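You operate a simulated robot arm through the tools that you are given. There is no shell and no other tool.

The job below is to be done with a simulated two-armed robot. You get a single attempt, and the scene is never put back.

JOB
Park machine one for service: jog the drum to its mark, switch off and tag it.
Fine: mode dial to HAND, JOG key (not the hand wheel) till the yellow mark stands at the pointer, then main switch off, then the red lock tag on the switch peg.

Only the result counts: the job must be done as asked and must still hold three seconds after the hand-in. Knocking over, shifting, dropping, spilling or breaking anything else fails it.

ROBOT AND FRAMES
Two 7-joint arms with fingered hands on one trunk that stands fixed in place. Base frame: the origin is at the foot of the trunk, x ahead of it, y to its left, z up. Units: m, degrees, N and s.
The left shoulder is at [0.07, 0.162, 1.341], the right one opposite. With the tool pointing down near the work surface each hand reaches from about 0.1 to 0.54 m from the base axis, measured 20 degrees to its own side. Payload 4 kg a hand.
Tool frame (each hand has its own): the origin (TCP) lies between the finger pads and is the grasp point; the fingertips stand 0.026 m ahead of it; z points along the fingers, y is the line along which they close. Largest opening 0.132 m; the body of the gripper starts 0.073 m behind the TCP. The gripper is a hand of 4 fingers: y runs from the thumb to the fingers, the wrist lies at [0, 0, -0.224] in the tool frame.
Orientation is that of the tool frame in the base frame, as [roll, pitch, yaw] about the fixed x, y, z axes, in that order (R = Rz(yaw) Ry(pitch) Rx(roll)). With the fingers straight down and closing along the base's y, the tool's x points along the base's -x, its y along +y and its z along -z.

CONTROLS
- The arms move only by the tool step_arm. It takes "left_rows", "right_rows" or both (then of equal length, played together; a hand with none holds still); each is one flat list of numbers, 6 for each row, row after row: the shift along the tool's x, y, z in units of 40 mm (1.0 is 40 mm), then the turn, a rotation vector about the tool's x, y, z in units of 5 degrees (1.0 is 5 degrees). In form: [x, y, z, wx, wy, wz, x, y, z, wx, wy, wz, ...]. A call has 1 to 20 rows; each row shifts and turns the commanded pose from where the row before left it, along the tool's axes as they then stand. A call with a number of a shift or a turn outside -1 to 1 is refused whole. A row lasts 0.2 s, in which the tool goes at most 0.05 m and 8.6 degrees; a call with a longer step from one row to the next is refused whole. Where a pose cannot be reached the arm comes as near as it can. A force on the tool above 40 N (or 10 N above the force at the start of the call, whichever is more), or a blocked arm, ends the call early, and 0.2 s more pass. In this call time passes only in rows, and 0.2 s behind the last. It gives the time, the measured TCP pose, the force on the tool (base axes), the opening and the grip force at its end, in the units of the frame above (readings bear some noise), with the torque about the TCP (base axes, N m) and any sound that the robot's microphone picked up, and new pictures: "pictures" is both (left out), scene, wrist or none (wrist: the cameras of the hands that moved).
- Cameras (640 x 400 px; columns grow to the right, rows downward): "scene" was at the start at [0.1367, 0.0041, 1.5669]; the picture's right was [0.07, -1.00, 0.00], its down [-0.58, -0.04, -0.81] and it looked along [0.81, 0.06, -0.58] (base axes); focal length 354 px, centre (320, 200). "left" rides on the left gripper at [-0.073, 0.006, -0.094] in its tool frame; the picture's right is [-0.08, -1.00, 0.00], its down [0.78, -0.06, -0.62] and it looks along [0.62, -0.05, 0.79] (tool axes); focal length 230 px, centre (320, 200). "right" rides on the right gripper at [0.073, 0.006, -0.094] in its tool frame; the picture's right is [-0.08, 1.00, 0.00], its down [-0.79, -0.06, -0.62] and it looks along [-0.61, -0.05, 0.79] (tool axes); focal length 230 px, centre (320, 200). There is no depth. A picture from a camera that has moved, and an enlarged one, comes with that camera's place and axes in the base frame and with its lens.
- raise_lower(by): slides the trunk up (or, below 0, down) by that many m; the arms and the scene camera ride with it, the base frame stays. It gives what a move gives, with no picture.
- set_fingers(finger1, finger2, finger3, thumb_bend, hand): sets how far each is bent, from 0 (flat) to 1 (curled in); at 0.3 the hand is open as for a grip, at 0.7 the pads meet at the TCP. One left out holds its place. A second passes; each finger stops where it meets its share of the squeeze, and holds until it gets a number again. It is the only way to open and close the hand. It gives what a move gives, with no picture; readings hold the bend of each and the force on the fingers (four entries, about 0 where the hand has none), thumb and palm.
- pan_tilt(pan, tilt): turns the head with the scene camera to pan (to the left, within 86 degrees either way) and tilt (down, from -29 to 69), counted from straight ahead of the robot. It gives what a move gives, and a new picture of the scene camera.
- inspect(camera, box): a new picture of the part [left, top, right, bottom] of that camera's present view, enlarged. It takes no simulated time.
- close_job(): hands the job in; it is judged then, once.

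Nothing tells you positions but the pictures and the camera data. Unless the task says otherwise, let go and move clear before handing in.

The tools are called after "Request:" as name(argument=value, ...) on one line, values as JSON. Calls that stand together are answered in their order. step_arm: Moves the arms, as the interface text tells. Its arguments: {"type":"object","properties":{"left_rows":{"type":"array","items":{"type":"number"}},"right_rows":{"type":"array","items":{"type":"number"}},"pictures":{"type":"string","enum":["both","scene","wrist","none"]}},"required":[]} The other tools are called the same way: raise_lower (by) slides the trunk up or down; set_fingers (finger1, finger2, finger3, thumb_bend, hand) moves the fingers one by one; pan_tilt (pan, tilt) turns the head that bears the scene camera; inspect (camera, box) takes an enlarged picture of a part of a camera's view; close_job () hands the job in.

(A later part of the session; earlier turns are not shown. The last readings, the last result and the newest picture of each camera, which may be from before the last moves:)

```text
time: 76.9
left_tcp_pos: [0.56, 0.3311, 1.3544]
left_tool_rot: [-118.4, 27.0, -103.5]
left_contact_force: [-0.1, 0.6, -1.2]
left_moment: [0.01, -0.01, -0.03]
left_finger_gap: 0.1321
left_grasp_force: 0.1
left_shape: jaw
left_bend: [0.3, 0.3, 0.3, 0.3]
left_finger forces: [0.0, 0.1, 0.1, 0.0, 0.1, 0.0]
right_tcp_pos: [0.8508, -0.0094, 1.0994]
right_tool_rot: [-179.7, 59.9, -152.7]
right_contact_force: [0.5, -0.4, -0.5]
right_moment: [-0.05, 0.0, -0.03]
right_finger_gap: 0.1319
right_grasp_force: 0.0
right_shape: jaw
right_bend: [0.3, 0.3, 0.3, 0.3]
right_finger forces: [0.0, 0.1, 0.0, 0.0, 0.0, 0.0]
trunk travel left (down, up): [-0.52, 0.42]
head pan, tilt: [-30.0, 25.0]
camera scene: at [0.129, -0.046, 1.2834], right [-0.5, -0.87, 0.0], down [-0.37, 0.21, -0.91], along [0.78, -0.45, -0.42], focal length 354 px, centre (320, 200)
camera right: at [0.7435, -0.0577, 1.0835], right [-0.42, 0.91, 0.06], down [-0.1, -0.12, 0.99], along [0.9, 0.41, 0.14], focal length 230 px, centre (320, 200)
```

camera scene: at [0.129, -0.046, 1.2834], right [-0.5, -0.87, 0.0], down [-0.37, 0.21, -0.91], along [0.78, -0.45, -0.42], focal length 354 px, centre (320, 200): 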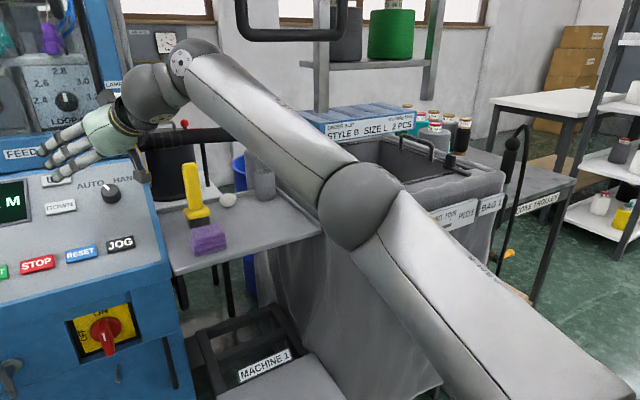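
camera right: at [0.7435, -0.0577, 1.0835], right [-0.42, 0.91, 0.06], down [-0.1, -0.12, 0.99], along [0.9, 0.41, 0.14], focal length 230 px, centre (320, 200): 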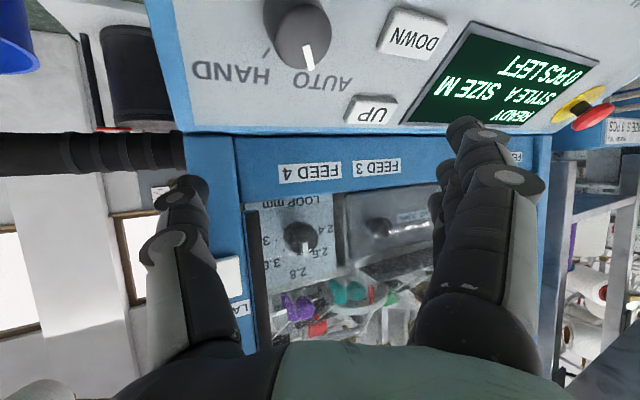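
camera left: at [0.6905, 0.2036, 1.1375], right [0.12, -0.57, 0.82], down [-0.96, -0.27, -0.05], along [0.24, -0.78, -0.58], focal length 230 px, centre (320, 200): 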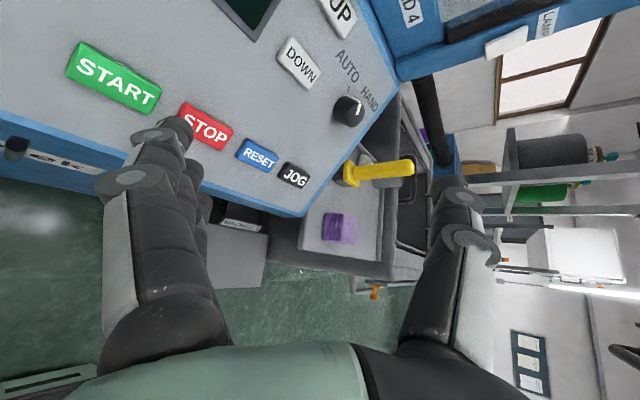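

Excellent: the right arm reaches the spot above the dial without limit. I'll back off slightly and align the hand with the dial's axis (square to the panel).

Request:
step_arm(right_rows=[0.557, 0.5675, -0.965, 0, 0, 0, 0, 0, 0, 0.78, 0, 0.45, 0, 0, 0, 0.78, 0, 0.45, 0, 0, 0, 0.78, 0, 0.45, 0, 0, 0, 0.78, 0, 0.45, 0, 0, 0, 0.78, 0, 0.45, 0, 0, 0, 0.78, 0, 0.45, 0, 0, 0, 0, 1, 0, 0, 0, 0, 0, 1, 0, 0, 0, 0, 0, 1, 0, 0, 0, 0, 0, 1, 0, 0, 0, 0, 0, 0.9, 0])

Request:
pan_tilt(pan=-5, tilt=25)

```text
time: 79.5
left_tcp_pos: [0.5608, 0.3287, 1.3549]
left_tool_rot: [-118.6, 27.0, -103.5]
left_contact_force: [-0.3, 0.4, 0.2]
left_moment: [0.04, 0.02, -0.02]
left_finger_gap: 0.1319
left_grasp_force: 0.1
left_shape: jaw
left_bend: [0.3, 0.3, 0.3, 0.3]
left_finger forces: [0.0, 0.0, 0.0, 0.1, 0.1, 0.1]
right_tcp_pos: [0.8027, -0.0116, 1.0975]
right_tool_rot: [180.0, 35.3, 179.9]
right_contact_force: [0.3, 0.4, -0.3]
right_moment: [-0.02, 0.01, 0.01]
right_finger_gap: 0.1321
right_grasp_force: 0.1
right_shape: jaw
right_bend: [0.3, 0.3, 0.3, 0.3]
right_finger forces: [0.1, 0.0, 0.0, 0.0, 0.1, 0.0]
trunk travel left (down, up): [-0.52, 0.42]
head pan, tilt: [-30.0, 25.0]
camera scene: at [0.13, -0.0485, 1.2832], right [-0.5, -0.87, 0.0], down [-0.37, 0.21, -0.91], along [0.78, -0.45, -0.42], focal length 354 px, centre (320, 200)
camera right: at [0.6884, -0.0058, 1.1331], right [0.07, 1.0, 0.04], down [0.28, -0.06, 0.96], along [0.96, -0.05, -0.29], focal length 230 px, centre (320, 200)
```

scene: 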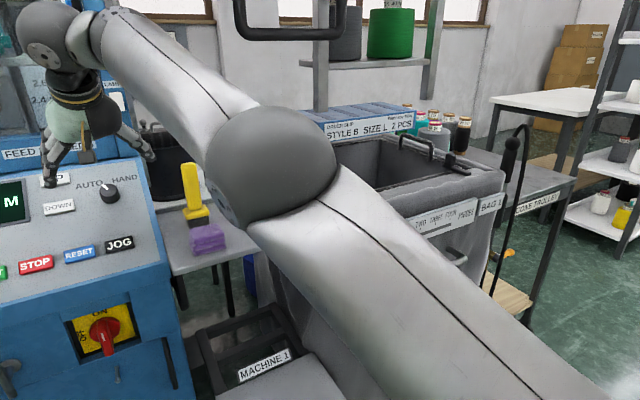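
right: 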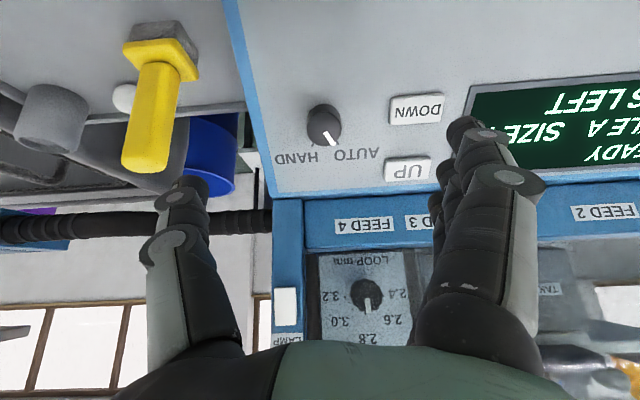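

```text
time: 80.4
left_tcp_pos: [0.5595, 0.3292, 1.3552]
left_tool_rot: [-118.5, 27.1, -103.5]
left_contact_force: [-0.3, 1.0, -0.3]
left_moment: [0.01, -0.01, 0.03]
left_finger_gap: 0.1321
left_grasp_force: 0.0
left_shape: jaw
left_bend: [0.3, 0.3, 0.3, 0.3]
left_finger forces: [0.1, 0.0, 0.0, 0.1, 0.0, 0.0]
right_tcp_pos: [0.8028, -0.0116, 1.0987]
right_tool_rot: [179.9, 35.5, 180.0]
right_contact_force: [-1.4, -0.1, -0.8]
right_moment: [-0.02, 0.01, -0.03]
right_finger_gap: 0.132
right_grasp_force: 0.0
right_shape: jaw
right_bend: [0.3, 0.3, 0.3, 0.3]
right_finger forces: [0.0, 0.0, 0.0, 0.0, 0.0, 0.0]
trunk travel left (down, up): [-0.52, 0.42]
head pan, tilt: [-5.0, 25.0]
camera scene: at [0.1408, -0.01, 1.2834], right [-0.09, -1.0, 0.0], down [-0.42, 0.04, -0.91], along [0.9, -0.08, -0.42], focal length 354 px, centre (320, 200)
```

scene: 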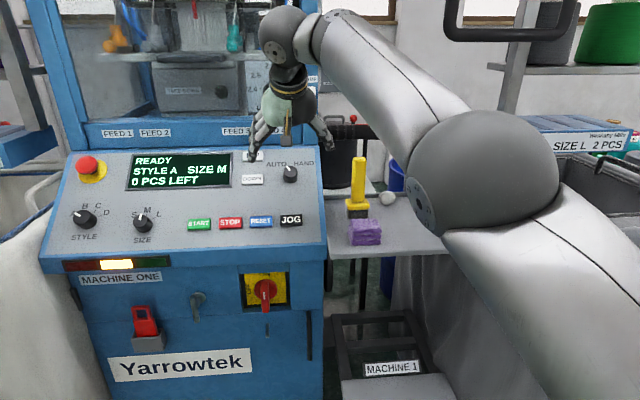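

The hand is square to the panel and the dial is on its axis. I'll test the roll range here in free space (−35° to +40°) before gripping.

Request:
step_arm(right_rows=[0, 0, 0, 0, 0, 1, 0, 0, 0, 0, 0, 1, 0, 0, 0, 0, 0, 1, 0, 0, 0, 0, 0, 1, 0, 0, 0, 0, 0, 1, 0, 0, 0, 0, 0, 1, 0, 0, 0, 0, 0, 1, 0, 0, 0, 0, 0, 1], pictures="none")

Request:
step_arm(right_rows=[0, 0, 0, 0, 0, -1, 0, 0, 0, 0, 0, -1, 0, 0, 0, 0, 0, -1, 0, 0, 0, 0, 0, -1, 0, 0, 0, 0, 0, -1, 0, 0, 0, 0, 0, -1, 0, 0, 0, 0, 0, -1, 0, 0, 0, 0, 0, -1, 0, 0, 0, 0, 0, -1, 0, 0, 0, 0, 0, -1, 0, 0, 0, 0, 0, -1, 0, 0, 0, 0, 0, -1, 0, 0, 0, 0, 0, -1, 0, 0, 0, 0, 0, -1, 0, 0, 0, 0, 0, -1, 0, 0, 0, 0, 0, -1], pictures="both")

```text
time: 82.2
left_tcp_pos: [0.5584, 0.329, 1.3558]
left_tool_rot: [-118.4, 27.1, -103.6]
left_contact_force: [0.1, -0.1, -0.3]
left_moment: [-0.01, 0.02, 0.01]
left_finger_gap: 0.1322
left_grasp_force: 0.0
left_shape: jaw
left_bend: [0.3, 0.3, 0.3, 0.3]
left_finger forces: [0.0, 0.0, 0.1, 0.1, 0.1, 0.1]
right_tcp_pos: [0.8013, -0.0119, 1.0989]
right_tool_rot: [155.4, 26.4, 134.0]
right_contact_force: [-0.3, -0.6, 0.1]
right_moment: [0.0, 0.02, -0.01]
right_finger_gap: 0.1319
right_grasp_force: 0.0
right_shape: jaw
right_bend: [0.3, 0.3, 0.3, 0.3]
right_finger forces: [0.0, 0.0, 0.1, 0.0, 0.1, 0.0]
trunk travel left (down, up): [-0.52, 0.42]
head pan, tilt: [-5.0, 25.0]
```

```text
time: 85.6
left_tcp_pos: [0.5596, 0.3283, 1.3563]
left_tool_rot: [-118.6, 27.1, -103.6]
left_contact_force: [0.0, 0.1, -0.8]
left_moment: [0.02, -0.02, -0.01]
left_finger_gap: 0.1319
left_grasp_force: 0.1
left_shape: jaw
left_bend: [0.3, 0.3, 0.3, 0.3]
left_finger forces: [0.0, 0.1, 0.1, 0.0, 0.0, 0.0]
right_tcp_pos: [0.8033, -0.0117, 1.0998]
right_tool_rot: [-155.3, 26.4, -134.2]
right_contact_force: [0.2, 0.1, 0.7]
right_moment: [0.01, 0.0, 0.0]
right_finger_gap: 0.1319
right_grasp_force: 0.2
right_shape: jaw
right_bend: [0.3, 0.3, 0.3, 0.3]
right_finger forces: [0.0, 0.1, 0.0, 0.0, 0.1, 0.0]
trunk travel left (down, up): [-0.52, 0.42]
head pan, tilt: [-5.0, 25.0]
camera scene: at [0.1408, -0.0098, 1.2834], right [-0.09, -1.0, 0.0], down [-0.42, 0.04, -0.91], along [0.9, -0.08, -0.42], focal length 354 px, centre (320, 200)
camera right: at [0.6988, -0.0536, 1.1426], right [-0.47, 0.81, -0.34], down [0.16, 0.46, 0.87], along [0.87, 0.36, -0.35], focal length 230 px, centre (320, 200)
```

scene: 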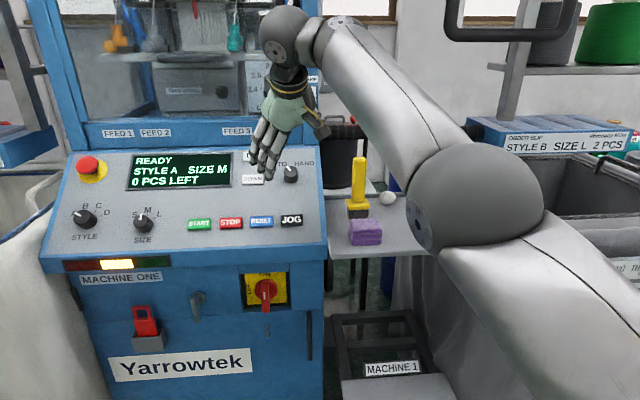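
right: 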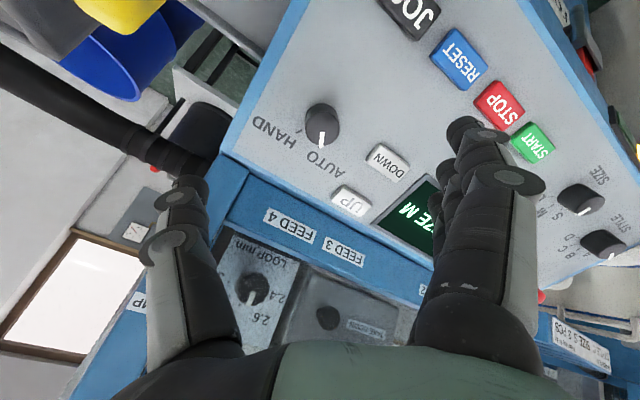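

Roll works throughout. Now at −40°, I'll zoom on the dial in the wrist view to measure alignment.

Request:
inspect(camera="right", box=[260, 80, 388, 160])

Request:
inspect(camera="scene", box=[240, 120, 340, 200])

```text
5.00 times, centred on (324, 120) of right
camera zoom: at [0.6988, -0.0536, 1.1426], right [-0.47, 0.81, -0.34], down [0.16, 0.46, 0.87], along [0.87, 0.36, -0.35], focal length 1150 px, centre (300, 600)
```

zoom: 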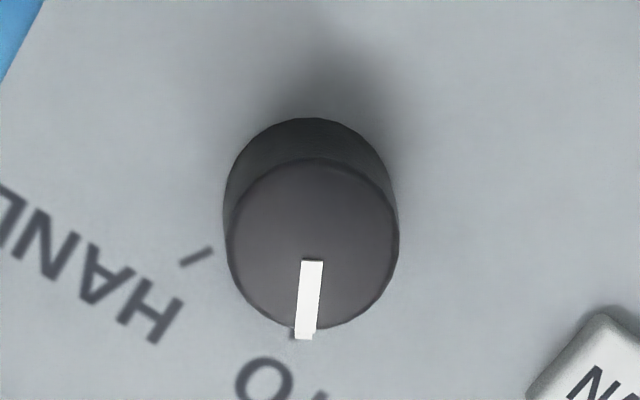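

```text
5.00 times, centred on (290, 160) of scene
camera zoom: at [0.1408, -0.0098, 1.2834], right [-0.09, -1.0, 0.0], down [-0.42, 0.04, -0.91], along [0.9, -0.08, -0.42], focal length 1772 px, centre (470, 400)
```

zoom: 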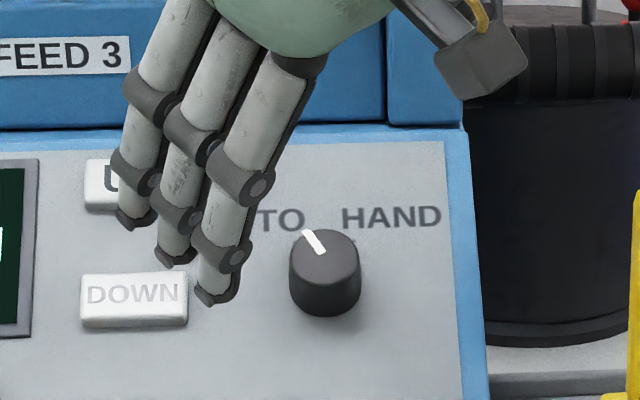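

Cap is 0.0986 m ahead on the axis (2 mm toward +y), base at 0.12; knob Ø29 mm. I'll narrow the fingers and approach to just short of it.

Request:
set_fingers(hand="right", finger1=0.48, finger2=0.48, finger3=0.48, thumb_bend=0.48)

Request:
step_arm(right_rows=[0, 0.05, 0.5, 0, 0, 0, 0, 0, 0.5, 0, 0, 0, 0, 0, 0.5, 0, 0, 0])

Request:
inspect(camera="right", box=[160, 60, 480, 260])

Request:
inspect(camera="scene", box=[240, 120, 340, 200])

```text
time: 86.6
left_tcp_pos: [0.5587, 0.3287, 1.356]
left_tool_rot: [-118.6, 27.2, -103.6]
left_contact_force: [0.2, -1.1, -0.1]
left_moment: [0.02, 0.01, -0.02]
left_finger_gap: 0.1318
left_grasp_force: 0.0
left_shape: jaw
left_bend: [0.3, 0.3, 0.3, 0.3]
left_finger forces: [0.0, 0.0, 0.0, 0.0, 0.0, 0.0]
right_tcp_pos: [0.8017, -0.0108, 1.1]
right_tool_rot: [-155.5, 26.4, -134.3]
right_contact_force: [-0.4, -1.1, 0.4]
right_moment: [0.01, 0.02, 0.03]
right_finger_gap: 0.078
right_grasp_force: 0.0
right_shape: fingers
right_bend: [0.48, 0.48, 0.48, 0.48]
right_finger forces: [0.0, 0.0, 0.1, 0.0, 0.0, 0.0]
trunk travel left (down, up): [-0.52, 0.42]
head pan, tilt: [-5.0, 25.0]
```

```text
time: 87.4
left_tcp_pos: [0.5588, 0.3293, 1.3555]
left_tool_rot: [-118.4, 27.0, -103.6]
left_contact_force: [-0.2, 0.1, 0.7]
left_moment: [0.0, 0.0, -0.02]
left_finger_gap: 0.132
left_grasp_force: 0.1
left_shape: jaw
left_bend: [0.3, 0.3, 0.3, 0.3]
left_finger forces: [0.0, 0.0, 0.0, 0.0, 0.0, 0.0]
right_tcp_pos: [0.8375, -0.011, 1.0495]
right_tool_rot: [-155.3, 26.4, -134.2]
right_contact_force: [0.2, -0.1, 0.1]
right_moment: [-0.02, 0.01, 0.0]
right_finger_gap: 0.078
right_grasp_force: 0.0
right_shape: fingers
right_bend: [0.48, 0.48, 0.48, 0.48]
right_finger forces: [0.0, 0.1, 0.0, 0.0, 0.0, 0.0]
trunk travel left (down, up): [-0.52, 0.42]
head pan, tilt: [-5.0, 25.0]
camera scene: at [0.1413, -0.0097, 1.2834], right [-0.09, -1.0, 0.0], down [-0.42, 0.04, -0.91], along [0.9, -0.08, -0.42], focal length 354 px, centre (320, 200)
camera right: at [0.7321, -0.0532, 1.0929], right [-0.47, 0.81, -0.34], down [0.16, 0.46, 0.87], along [0.87, 0.36, -0.35], focal length 230 px, centre (320, 200)
```

scene: 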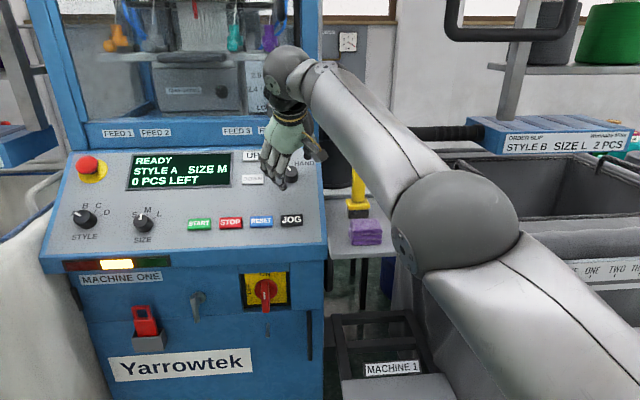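
right: 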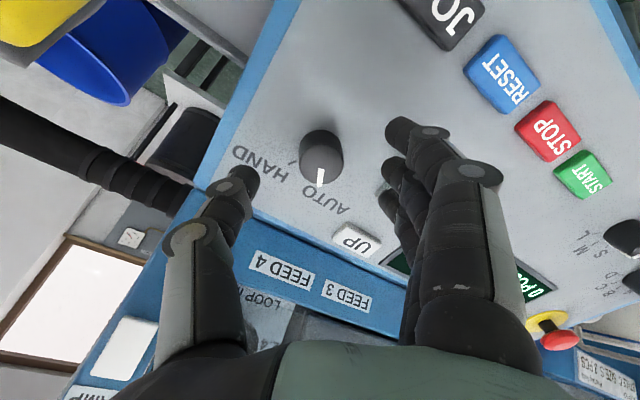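

```text
2.00 times, centred on (320, 160) of right
camera zoom: at [0.7321, -0.0532, 1.0929], right [-0.47, 0.81, -0.34], down [0.16, 0.46, 0.87], along [0.87, 0.36, -0.35], focal length 460 px, centre (320, 280)
```

zoom: 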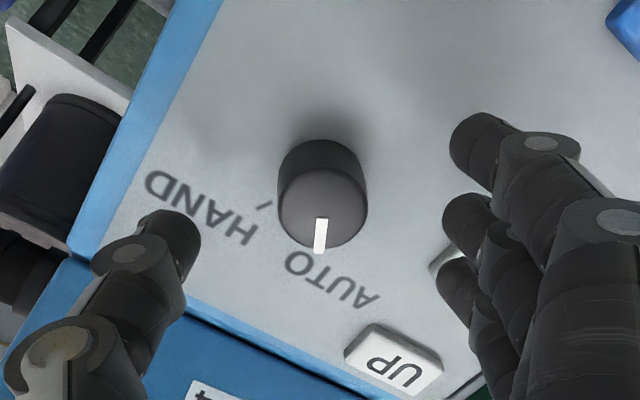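

```text
5.00 times, centred on (290, 160) of scene
camera zoom: at [0.1413, -0.0097, 1.2834], right [-0.09, -1.0, 0.0], down [-0.42, 0.04, -0.91], along [0.9, -0.08, -0.42], focal length 1772 px, centre (470, 400)
```

zoom: 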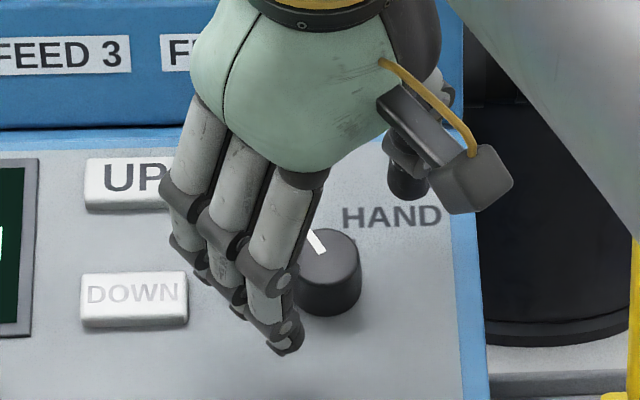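

Thumb and fingers straddle the dial nicely. Advance the last 28 mm and close to grip.

Request:
step_arm(right_rows=[0, 0, 0.35, 0, 0, 0, 0, 0, 0.35, 0, 0, 0], pictures="none")

Request:
set_fingers(hand="right", finger1=0.6, finger2=0.6, finger3=0.6, thumb_bend=0.6)

Request:
inspect(camera="right", box=[160, 100, 480, 300])

Request:
inspect(camera="scene", box=[240, 120, 340, 200])

```text
time: 88.0
left_tcp_pos: [0.5583, 0.33, 1.3561]
left_tool_rot: [-118.5, 27.1, -103.5]
left_contact_force: [-0.5, 0.6, 0.9]
left_moment: [0.0, -0.01, 0.01]
left_finger_gap: 0.1321
left_grasp_force: 0.1
left_shape: jaw
left_bend: [0.3, 0.3, 0.3, 0.3]
left_finger forces: [0.1, 0.0, 0.1, 0.1, 0.1, 0.1]
right_tcp_pos: [0.8497, -0.0095, 1.0276]
right_tool_rot: [-155.1, 26.5, -134.2]
right_contact_force: [0.3, -0.2, -0.7]
right_moment: [-0.02, 0.01, 0.01]
right_finger_gap: 0.078
right_grasp_force: 0.0
right_shape: fingers
right_bend: [0.48, 0.48, 0.48, 0.48]
right_finger forces: [0.0, 0.0, 0.0, 0.1, 0.1, 0.0]
trunk travel left (down, up): [-0.52, 0.42]
head pan, tilt: [-5.0, 25.0]
```

```text
time: 89.0
left_tcp_pos: [0.5602, 0.3291, 1.3562]
left_tool_rot: [-118.5, 27.1, -103.5]
left_contact_force: [0.1, 0.4, 0.4]
left_moment: [0.0, -0.01, -0.02]
left_finger_gap: 0.1321
left_grasp_force: 0.1
left_shape: jaw
left_bend: [0.3, 0.3, 0.3, 0.3]
left_finger forces: [0.0, 0.0, 0.1, 0.0, 0.0, 0.1]
right_tcp_pos: [0.8494, -0.0096, 1.0275]
right_tool_rot: [-155.4, 26.4, -134.2]
right_contact_force: [0.6, 0.0, 1.3]
right_moment: [-0.04, -0.02, 0.0]
right_finger_gap: 0.04
right_grasp_force: 0.4
right_shape: fingers
right_bend: [0.6, 0.6, 0.6, 0.6]
right_finger forces: [0.0, 0.0, 0.0, 0.1, 0.3, 0.0]
trunk travel left (down, up): [-0.52, 0.42]
head pan, tilt: [-5.0, 25.0]
```

```text
2.00 times, centred on (320, 200) of right
camera zoom: at [0.7463, -0.0523, 1.0693], right [-0.47, 0.81, -0.34], down [0.16, 0.46, 0.87], along [0.87, 0.36, -0.35], focal length 460 px, centre (320, 200)
```

zoom: 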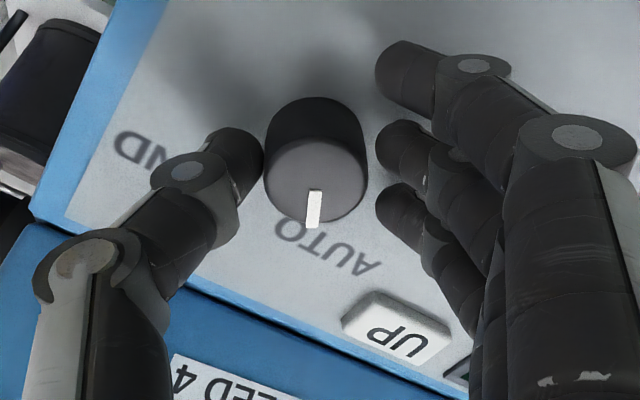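

```text
5.00 times, centred on (290, 160) of scene
camera zoom: at [0.1407, -0.0099, 1.2834], right [-0.09, -1.0, 0.0], down [-0.42, 0.04, -0.91], along [0.9, -0.08, -0.42], focal length 1772 px, centre (470, 400)
```

zoom: 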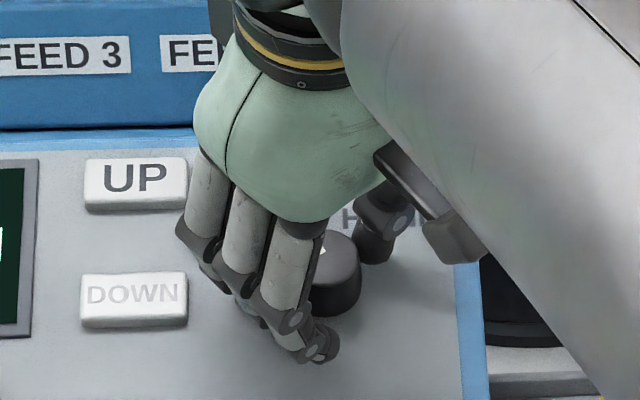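

Dial is centred between thumb and middle finger. Close those two only (outer fingers would miss the knob).

Request:
set_fingers(hand="right", finger2=0.72, thumb_bend=0.72)

Request:
inspect(camera="right", box=[160, 100, 480, 300])

```text
time: 90.0
left_tcp_pos: [0.5601, 0.3264, 1.3552]
left_tool_rot: [-118.5, 27.1, -103.6]
left_contact_force: [0.3, -0.1, 0.1]
left_moment: [-0.03, 0.03, -0.02]
left_finger_gap: 0.132
left_grasp_force: 0.1
left_shape: jaw
left_bend: [0.3, 0.3, 0.3, 0.3]
left_finger forces: [0.1, 0.0, 0.0, 0.1, 0.1, 0.0]
right_tcp_pos: [0.8494, -0.0098, 1.0265]
right_tool_rot: [-155.4, 26.5, -134.3]
right_contact_force: [5.6, -4.6, 0.4]
right_moment: [-0.06, -0.08, -0.07]
right_finger_gap: 0.0369
right_grasp_force: 10.6
right_shape: fingers
right_bend: [0.6, 0.66, 0.6, 0.66]
right_finger forces: [0.0, 7.4, 0.0, 0.1, 13.6, 0.1]
trunk travel left (down, up): [-0.52, 0.42]
head pan, tilt: [-5.0, 25.0]
```

```text
2.00 times, centred on (320, 200) of right
camera zoom: at [0.7471, -0.0533, 1.0688], right [-0.47, 0.81, -0.34], down [0.16, 0.46, 0.87], along [0.87, 0.36, -0.35], focal length 460 px, centre (320, 200)
```

zoom: 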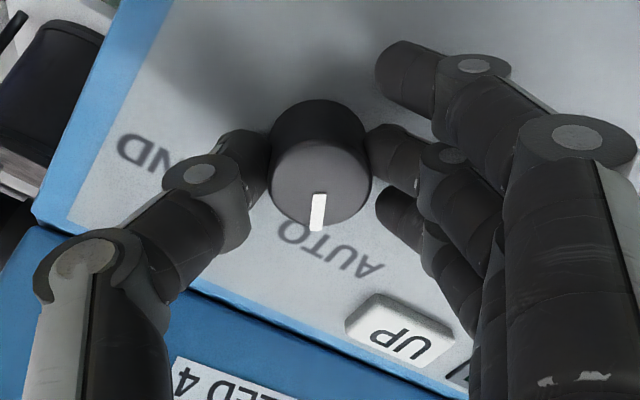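

Gripped (thumb 13.6 N, finger 7.4 N). Now turn clockwise, first 30°.

Request:
step_arm(right_rows=[0, 0, 0, 0, 0, 1, 0, 0, 0, 0, 0, 1, 0, 0, 0, 0, 0, 1, 0, 0, 0, 0, 0, 1, 0, 0, 0, 0, 0, 1, 0, 0, 0, 0, 0, 1], pictures="none")

Request:
inspect(camera="right", box=[160, 100, 480, 300])

```text
time: 91.4
left_tcp_pos: [0.5586, 0.328, 1.3551]
left_tool_rot: [-118.5, 27.1, -103.6]
left_contact_force: [-0.1, 0.6, -0.4]
left_moment: [-0.04, 0.0, -0.01]
left_finger_gap: 0.1321
left_grasp_force: 0.1
left_shape: jaw
left_bend: [0.3, 0.3, 0.3, 0.3]
left_finger forces: [0.1, 0.1, 0.1, 0.1, 0.0, 0.0]
right_tcp_pos: [0.847, -0.0086, 1.0253]
right_tool_rot: [-173.1, 34.6, -168.0]
right_contact_force: [3.4, -2.6, -1.8]
right_moment: [0.03, -0.04, -0.05]
right_finger_gap: 0.0357
right_grasp_force: 7.6
right_shape: fingers
right_bend: [0.6, 0.66, 0.6, 0.66]
right_finger forces: [0.0, 6.5, 0.0, 0.0, 9.2, 0.1]
right hand out of reach, approached as far as the arm can: row 4
trunk travel left (down, up): [-0.52, 0.42]
head pan, tilt: [-5.0, 25.0]
```

```text
2.00 times, centred on (320, 200) of right
camera zoom: at [0.7334, -0.0165, 1.0597], right [-0.08, 1.0, -0.06], down [0.28, 0.07, 0.96], along [0.96, 0.06, -0.29], focal length 460 px, centre (320, 200)
```

zoom: 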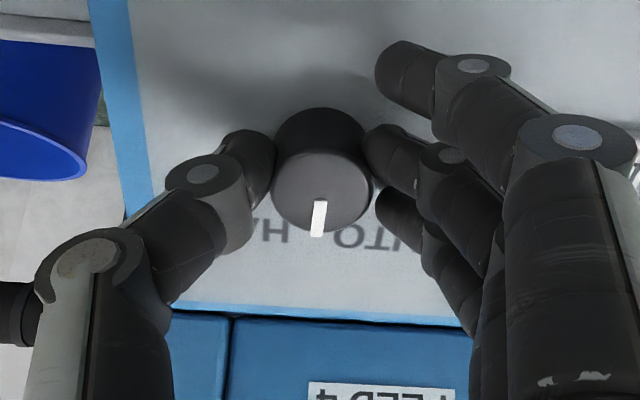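

The dial turns with the hand. Another 30°.

Request:
step_arm(right_rows=[0, 0, 0, 0, 0, 1, 0, 0, 0, 0, 0, 1, 0, 0, 0, 0, 0, 1, 0, 0, 0, 0, 0, 1, 0, 0, 0, 0, 0, 1, 0, 0, 0, 0, 0, 1], pictures="none")

Request:
inspect(camera="right", box=[160, 100, 480, 300])

Request:
inspect(camera="scene", box=[60, 120, 340, 295])

```text
time: 92.8
left_tcp_pos: [0.559, 0.3301, 1.3546]
left_tool_rot: [-118.5, 27.0, -103.6]
left_contact_force: [-0.1, -0.4, 0.5]
left_moment: [0.0, -0.02, -0.01]
left_finger_gap: 0.1322
left_grasp_force: 0.1
left_shape: jaw
left_bend: [0.3, 0.3, 0.3, 0.3]
left_finger forces: [0.0, 0.0, 0.1, 0.0, 0.0, 0.0]
right_tcp_pos: [0.8478, -0.0082, 1.0244]
right_tool_rot: [166.2, 33.0, 155.7]
right_contact_force: [-1.0, 3.4, -4.9]
right_moment: [0.11, 0.08, 0.13]
right_finger_gap: 0.0341
right_grasp_force: 9.4
right_shape: fingers
right_bend: [0.6, 0.66, 0.6, 0.67]
right_finger forces: [0.1, 10.7, 0.1, 0.0, 7.9, 0.1]
trunk travel left (down, up): [-0.52, 0.42]
head pan, tilt: [-5.0, 25.0]
```

```text
2.00 times, centred on (320, 200) of right
camera zoom: at [0.7382, 0.0224, 1.0633], right [0.34, 0.91, 0.24], down [0.23, -0.33, 0.92], along [0.91, -0.26, -0.32], focal length 460 px, centre (320, 200)
```

zoom: 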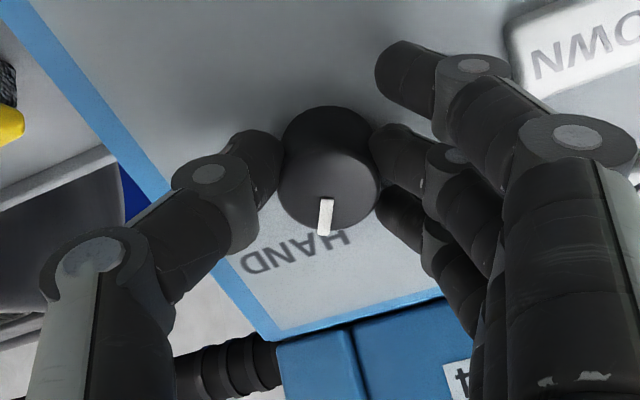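

```text
2.29 times, centred on (200, 208) of scene
camera zoom: at [0.1414, -0.0091, 1.2833], right [-0.09, -1.0, 0.0], down [-0.42, 0.04, -0.91], along [0.9, -0.08, -0.42], focal length 810 px, centre (594, 183)
```

zoom: 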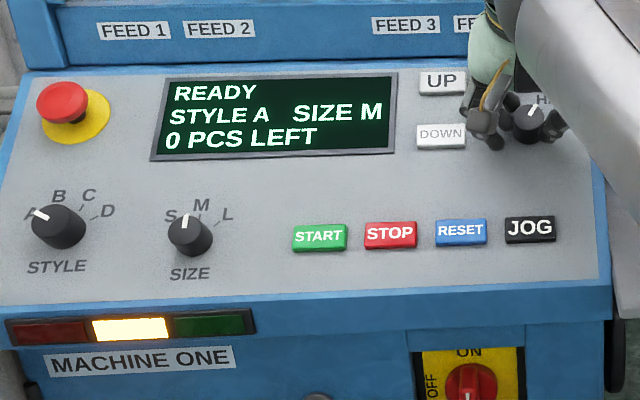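

The mark stands at about HAND. A few more degrees to seat it, then open and look.

Request:
step_arm(right_rows=[0, 0, 0, 0, 0, 0.8], pictures="none")

Request:
set_fingers(hand="right", finger1=0.48, finger2=0.48, finger3=0.48, thumb_bend=0.48)

Request:
inspect(camera="right", box=[160, 100, 480, 300])

Request:
inspect(camera="scene", box=[240, 130, 340, 205])

```text
time: 93.2
left_tcp_pos: [0.5597, 0.3297, 1.3548]
left_tool_rot: [-118.5, 27.0, -103.4]
left_contact_force: [-0.1, 0.2, 0.2]
left_moment: [0.02, -0.02, 0.02]
left_finger_gap: 0.132
left_grasp_force: 0.1
left_shape: jaw
left_bend: [0.3, 0.3, 0.3, 0.3]
left_finger forces: [0.0, 0.1, 0.0, 0.0, 0.1, 0.1]
right_tcp_pos: [0.8474, -0.0074, 1.0241]
right_tool_rot: [163.9, 32.0, 151.3]
right_contact_force: [-2.4, 5.6, -4.2]
right_moment: [0.09, 0.04, 0.23]
right_finger_gap: 0.0336
right_grasp_force: 9.4
right_shape: fingers
right_bend: [0.6, 0.66, 0.6, 0.67]
right_finger forces: [0.0, 12.4, 0.0, 0.1, 7.3, 0.0]
trunk travel left (down, up): [-0.52, 0.42]
head pan, tilt: [-5.0, 25.0]
```

```text
time: 94.2
left_tcp_pos: [0.5588, 0.3282, 1.3552]
left_tool_rot: [-118.5, 27.1, -103.7]
left_contact_force: [0.1, 1.1, -0.7]
left_moment: [0.0, -0.01, 0.01]
left_finger_gap: 0.1322
left_grasp_force: 0.0
left_shape: jaw
left_bend: [0.3, 0.3, 0.3, 0.3]
left_finger forces: [0.0, 0.0, 0.1, 0.0, 0.0, 0.0]
right_tcp_pos: [0.8466, -0.0087, 1.0248]
right_tool_rot: [163.9, 32.0, 151.3]
right_contact_force: [0.6, -0.1, 0.3]
right_moment: [0.0, -0.04, 0.01]
right_finger_gap: 0.0768
right_grasp_force: 0.0
right_shape: fingers
right_bend: [0.48, 0.48, 0.48, 0.48]
right_finger forces: [0.0, 0.0, 0.1, 0.0, 0.0, 0.0]
trunk travel left (down, up): [-0.52, 0.42]
head pan, tilt: [-5.0, 25.0]
```

```text
2.00 times, centred on (320, 200) of right
camera zoom: at [0.7395, 0.0258, 1.065], right [0.39, 0.88, 0.28], down [0.21, -0.37, 0.9], along [0.9, -0.3, -0.33], focal length 460 px, centre (320, 200)
```

zoom: 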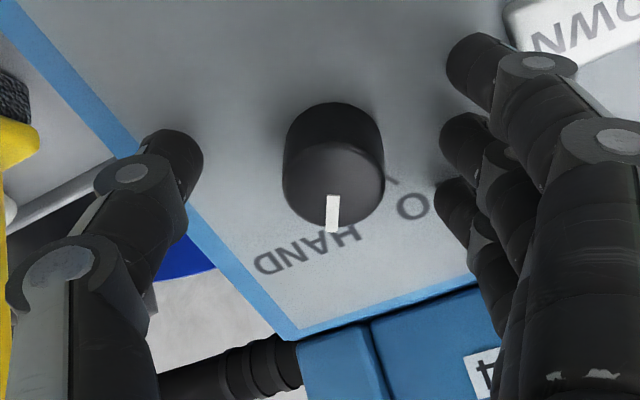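

```text
5.33 times, centred on (290, 168) of scene
camera zoom: at [0.1408, -0.0098, 1.2834], right [-0.09, -1.0, 0.0], down [-0.42, 0.04, -0.91], along [0.9, -0.08, -0.42], focal length 1890 px, centre (480, 373)
```

zoom: 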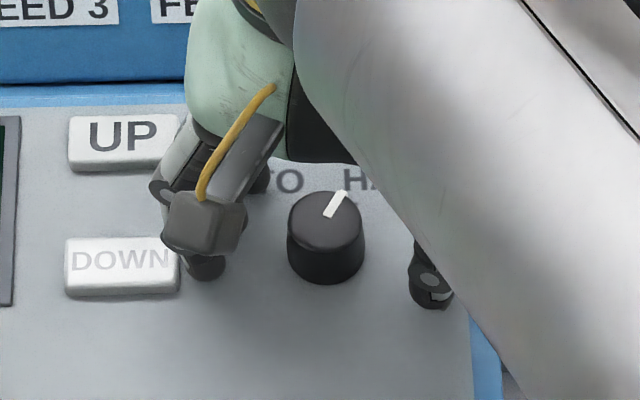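

Released; I retract straight off the panel and check the dial.

Request:
step_arm(right_rows=[0, 0, -0.8, 0, 0, 0, 0, 0, -0.8, 0, 0, 0, 0, 0, -0.8, 0, 0, 0], pictures="both")

Request:
inspect(camera="right", box=[240, 80, 400, 180])

Request:
inspect(camera="scene", box=[240, 130, 340, 205])

```text
time: 95.0
left_tcp_pos: [0.5578, 0.3283, 1.3555]
left_tool_rot: [-118.4, 27.1, -103.6]
left_contact_force: [-0.3, 0.2, -0.3]
left_moment: [-0.04, -0.01, 0.02]
left_finger_gap: 0.1318
left_grasp_force: 0.1
left_shape: jaw
left_bend: [0.3, 0.3, 0.3, 0.3]
left_finger forces: [0.0, 0.0, 0.0, 0.0, 0.0, 0.0]
right_tcp_pos: [0.7903, -0.0085, 1.1067]
right_tool_rot: [163.9, 31.9, 151.2]
right_contact_force: [0.0, 1.0, 0.1]
right_moment: [0.02, 0.02, 0.0]
right_finger_gap: 0.0768
right_grasp_force: 0.0
right_shape: fingers
right_bend: [0.48, 0.48, 0.48, 0.48]
right_finger forces: [0.1, 0.0, 0.1, 0.0, 0.1, 0.0]
trunk travel left (down, up): [-0.52, 0.42]
head pan, tilt: [-5.0, 25.0]
camera scene: at [0.14, -0.0098, 1.2835], right [-0.09, -1.0, 0.0], down [-0.42, 0.04, -0.91], along [0.9, -0.08, -0.42], focal length 354 px, centre (320, 200)
camera right: at [0.6823, 0.0261, 1.1461], right [0.39, 0.88, 0.28], down [0.21, -0.38, 0.9], along [0.9, -0.3, -0.33], focal length 230 px, centre (320, 200)
```

scene: 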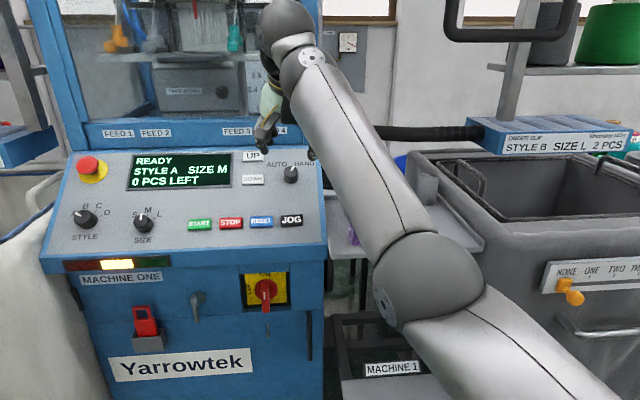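
right: 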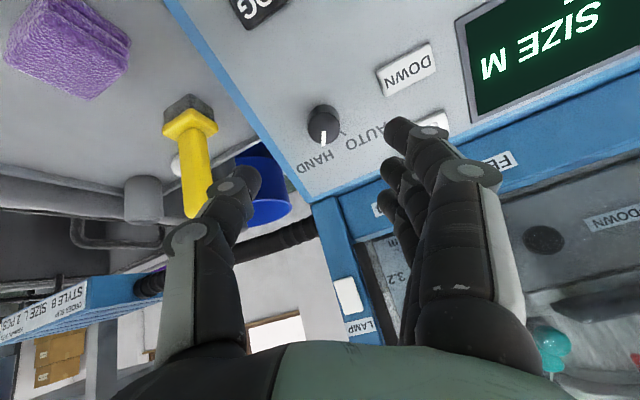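

```text
4.00 times, centred on (320, 130) of right
camera zoom: at [0.6823, 0.0261, 1.1461], right [0.39, 0.88, 0.28], down [0.21, -0.38, 0.9], along [0.9, -0.3, -0.33], focal length 920 px, centre (320, 480)
```

zoom: 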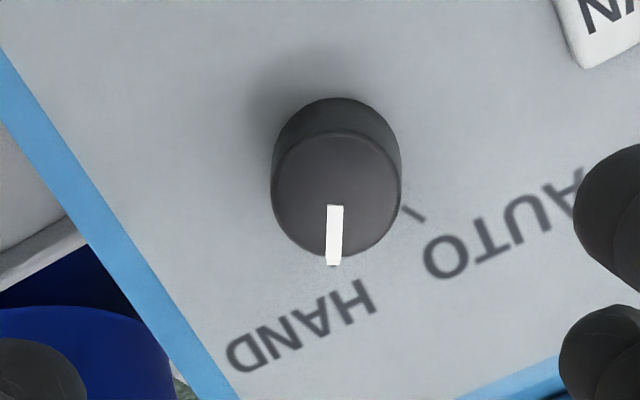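

```text
5.33 times, centred on (290, 168) of scene
camera zoom: at [0.14, -0.0098, 1.2835], right [-0.09, -1.0, 0.0], down [-0.42, 0.04, -0.91], along [0.9, -0.08, -0.42], focal length 1890 px, centre (480, 373)
```

zoom: 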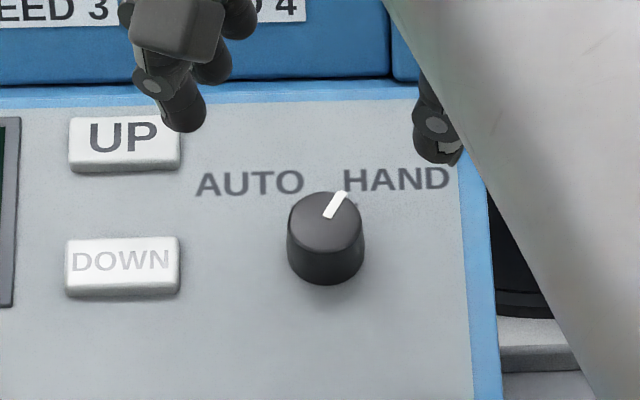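

The dial stands at HAND. Next I form a poker: curl the outer fingers, close the middle finger onto the thumb, and unroll the hand.

Request:
set_fingers(hand="right", finger1=1.0, finger2=0.7, finger3=1.0, thumb_bend=0.7)

Request:
step_arm(right_rows=[0, 0, 0, 0, 0, -1, 0, 0, 0, 0, 0, -1, 0, 0, 0, 0, 0, -1, 0, 0, 0, 0, 0, -1, 0, 0, 0, 0, 0, -0.8], pictures="both")

Request:
inspect(camera="right", box=[200, 40, 440, 290])

```text
time: 96.0
left_tcp_pos: [0.5589, 0.3286, 1.3546]
left_tool_rot: [-118.6, 27.1, -103.6]
left_contact_force: [0.1, 0.2, -0.6]
left_moment: [-0.02, 0.0, 0.0]
left_finger_gap: 0.1319
left_grasp_force: 0.0
left_shape: jaw
left_bend: [0.3, 0.3, 0.3, 0.3]
left_finger forces: [0.0, 0.1, 0.0, 0.0, 0.1, 0.0]
right_tcp_pos: [0.7901, -0.0082, 1.1055]
right_tool_rot: [163.9, 32.1, 151.3]
right_contact_force: [-0.6, -0.3, -0.5]
right_moment: [0.01, 0.02, 0.0]
right_finger_gap: 0.039
right_grasp_force: 0.1
right_shape: fingers
right_bend: [1.0, 0.7, 1.0, 0.7]
right_finger forces: [0.0, 0.1, 0.0, 0.0, 0.1, 0.1]
trunk travel left (down, up): [-0.52, 0.42]
head pan, tilt: [-5.0, 25.0]
```

```text
time: 97.2
left_tcp_pos: [0.5581, 0.3297, 1.3557]
left_tool_rot: [-118.6, 27.0, -103.6]
left_contact_force: [-0.4, 0.3, -0.7]
left_moment: [0.02, 0.02, 0.0]
left_finger_gap: 0.132
left_grasp_force: 0.0
left_shape: jaw
left_bend: [0.3, 0.3, 0.3, 0.3]
left_finger forces: [0.1, 0.0, 0.0, 0.0, 0.1, 0.1]
right_tcp_pos: [0.7914, -0.0094, 1.1035]
right_tool_rot: [-180.0, 35.5, -179.9]
right_contact_force: [-0.7, 0.8, 0.4]
right_moment: [-0.02, 0.0, -0.01]
right_finger_gap: 0.039
right_grasp_force: 0.0
right_shape: fingers
right_bend: [1.0, 0.7, 1.0, 0.7]
right_finger forces: [0.0, 0.0, 0.1, 0.0, 0.1, 0.1]
trunk travel left (down, up): [-0.52, 0.42]
head pan, tilt: [-5.0, 25.0]
camera scene: at [0.1407, -0.0099, 1.2834], right [-0.09, -1.0, 0.0], down [-0.42, 0.04, -0.91], along [0.9, -0.08, -0.42], focal length 354 px, centre (320, 200)
camera right: at [0.6769, -0.0033, 1.1386], right [0.06, 1.0, 0.04], down [0.28, -0.06, 0.96], along [0.96, -0.05, -0.28], focal length 230 px, centre (320, 200)
```

scene: 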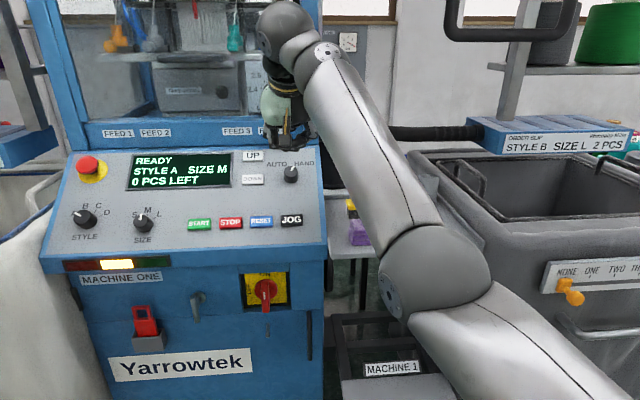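
right: 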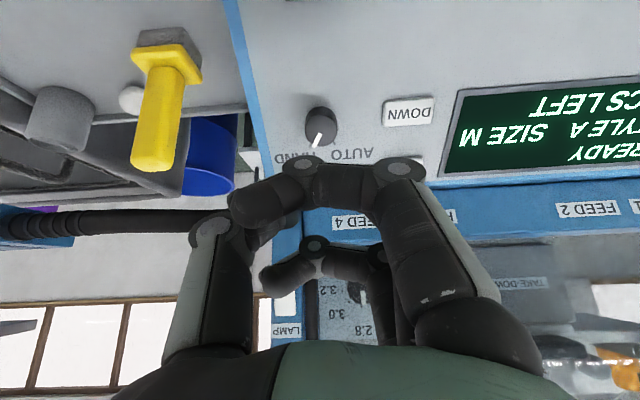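

```text
1.60 times, centred on (320, 165) of right
camera zoom: at [0.6769, -0.0033, 1.1386], right [0.06, 1.0, 0.04], down [0.28, -0.06, 0.96], along [0.96, -0.05, -0.28], focal length 368 px, centre (320, 256)
```

zoom: 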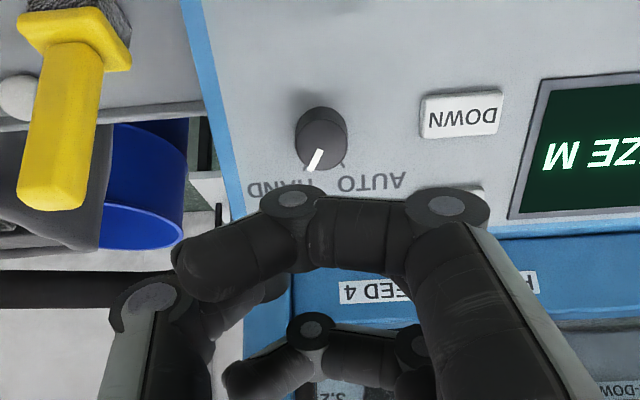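

The curled fingers form hooks that get in the way, so I'll instead close all fingers at 0.7; the tip row lies along the slope, where the JOG key has free space above and below. Then move above JOG.

Request:
set_fingers(hand="right", finger1=0.7, finger2=0.7, finger3=0.7, thumb_bend=0.7)

Request:
step_arm(right_rows=[0.645, 0.0125, 0.204, 0, 0, 0, 0.645, 0.0125, 0.204, 0, 0, 0, 0.645, 0.0125, 0.204, 0, 0, 0, 0.645, 0.0125, 0.204, 0, 0, 0], pictures="wrist")

Request:
pan_tilt(pan=0, tilt=10)

Request:
inspect(camera="right", box=[200, 40, 440, 240])

```text
time: 98.2
left_tcp_pos: [0.559, 0.3292, 1.3558]
left_tool_rot: [-118.5, 27.0, -103.6]
left_contact_force: [-0.6, 0.4, 0.7]
left_moment: [-0.05, -0.01, -0.01]
left_finger_gap: 0.1319
left_grasp_force: 0.1
left_shape: jaw
left_bend: [0.3, 0.3, 0.3, 0.3]
left_finger forces: [0.0, 0.0, 0.0, 0.0, 0.0, 0.0]
right_tcp_pos: [0.7913, -0.0089, 1.1048]
right_tool_rot: [-180.0, 35.4, 180.0]
right_contact_force: [-0.3, 0.3, 0.8]
right_moment: [-0.02, 0.05, -0.01]
right_finger_gap: 0.0141
right_grasp_force: 0.1
right_shape: fingers
right_bend: [0.7, 0.7, 0.7, 0.7]
right_finger forces: [0.1, 0.1, 0.1, 0.1, 0.0, 0.0]
trunk travel left (down, up): [-0.52, 0.42]
head pan, tilt: [-5.0, 25.0]
```

```text
time: 99.2
left_tcp_pos: [0.5578, 0.3292, 1.3552]
left_tool_rot: [-118.5, 27.2, -103.6]
left_contact_force: [0.0, 0.8, 0.7]
left_moment: [0.0, -0.02, -0.04]
left_finger_gap: 0.1318
left_grasp_force: 0.0
left_shape: jaw
left_bend: [0.3, 0.3, 0.3, 0.3]
left_finger forces: [0.1, 0.0, 0.1, 0.0, 0.0, 0.0]
right_tcp_pos: [0.7273, -0.0084, 1.0168]
right_tool_rot: [-179.9, 35.5, 179.9]
right_contact_force: [0.0, -0.5, -0.1]
right_moment: [0.02, 0.01, -0.01]
right_finger_gap: 0.0139
right_grasp_force: 0.1
right_shape: fingers
right_bend: [0.7, 0.7, 0.7, 0.7]
right_finger forces: [0.0, 0.0, 0.1, 0.0, 0.1, 0.0]
trunk travel left (down, up): [-0.52, 0.42]
head pan, tilt: [-5.0, 25.0]
camera right: at [0.6116, -0.0028, 1.0516], right [0.06, 1.0, 0.05], down [0.28, -0.06, 0.96], along [0.96, -0.05, -0.28], focal length 230 px, centre (320, 200)
```

right: 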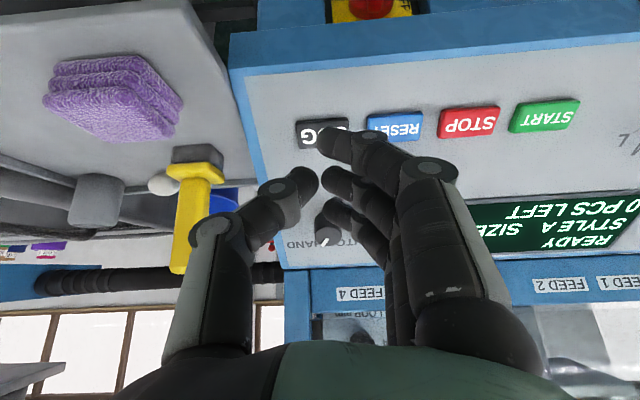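

```text
time: 100.0
left_tcp_pos: [0.559, 0.3286, 1.356]
left_tool_rot: [-118.5, 27.0, -103.6]
left_contact_force: [0.5, 0.3, 0.3]
left_moment: [0.02, 0.0, -0.01]
left_finger_gap: 0.1319
left_grasp_force: 0.1
left_shape: jaw
left_bend: [0.3, 0.3, 0.3, 0.3]
left_finger forces: [0.0, 0.1, 0.0, 0.0, 0.0, 0.0]
right_tcp_pos: [0.7262, -0.0086, 1.0164]
right_tool_rot: [-179.9, 35.5, 179.9]
right_contact_force: [0.2, 0.1, -0.1]
right_moment: [0.02, 0.0, 0.01]
right_finger_gap: 0.0138
right_grasp_force: 0.1
right_shape: fingers
right_bend: [0.7, 0.7, 0.7, 0.7]
right_finger forces: [0.0, 0.0, 0.1, 0.1, 0.0, 0.0]
trunk travel left (down, up): [-0.52, 0.42]
head pan, tilt: [0.0, 10.0]
camera scene: at [0.142, -0.0018, 1.3077], right [0.0, -1.0, 0.0], down [-0.17, 0.0, -0.98], along [0.98, 0.0, -0.17], focal length 354 px, centre (320, 200)
```

scene: 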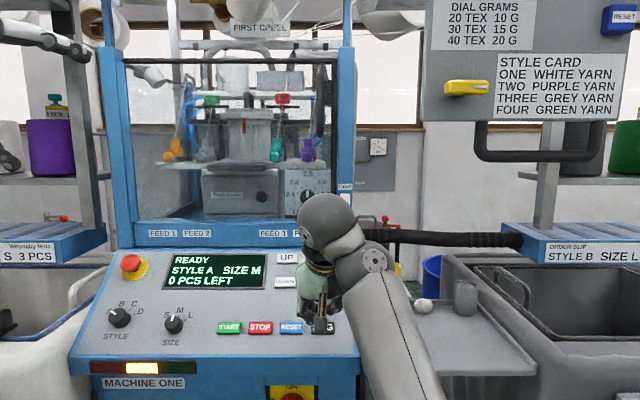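

```text
2.00 times, centred on (320, 140) of right
camera zoom: at [0.6119, -0.0028, 1.0517], right [0.06, 1.0, 0.04], down [0.28, -0.06, 0.96], along [0.96, -0.05, -0.28], focal length 460 px, centre (320, 320)
```

zoom: 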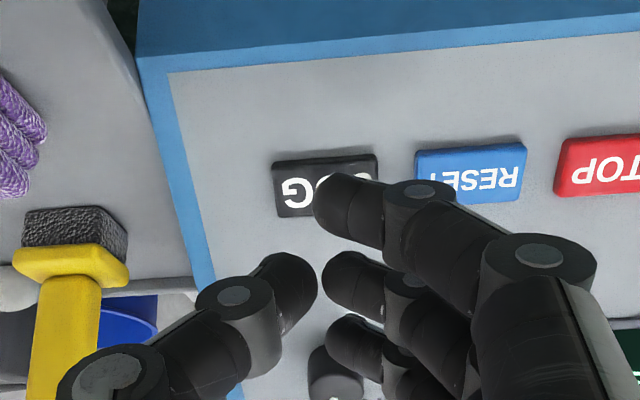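

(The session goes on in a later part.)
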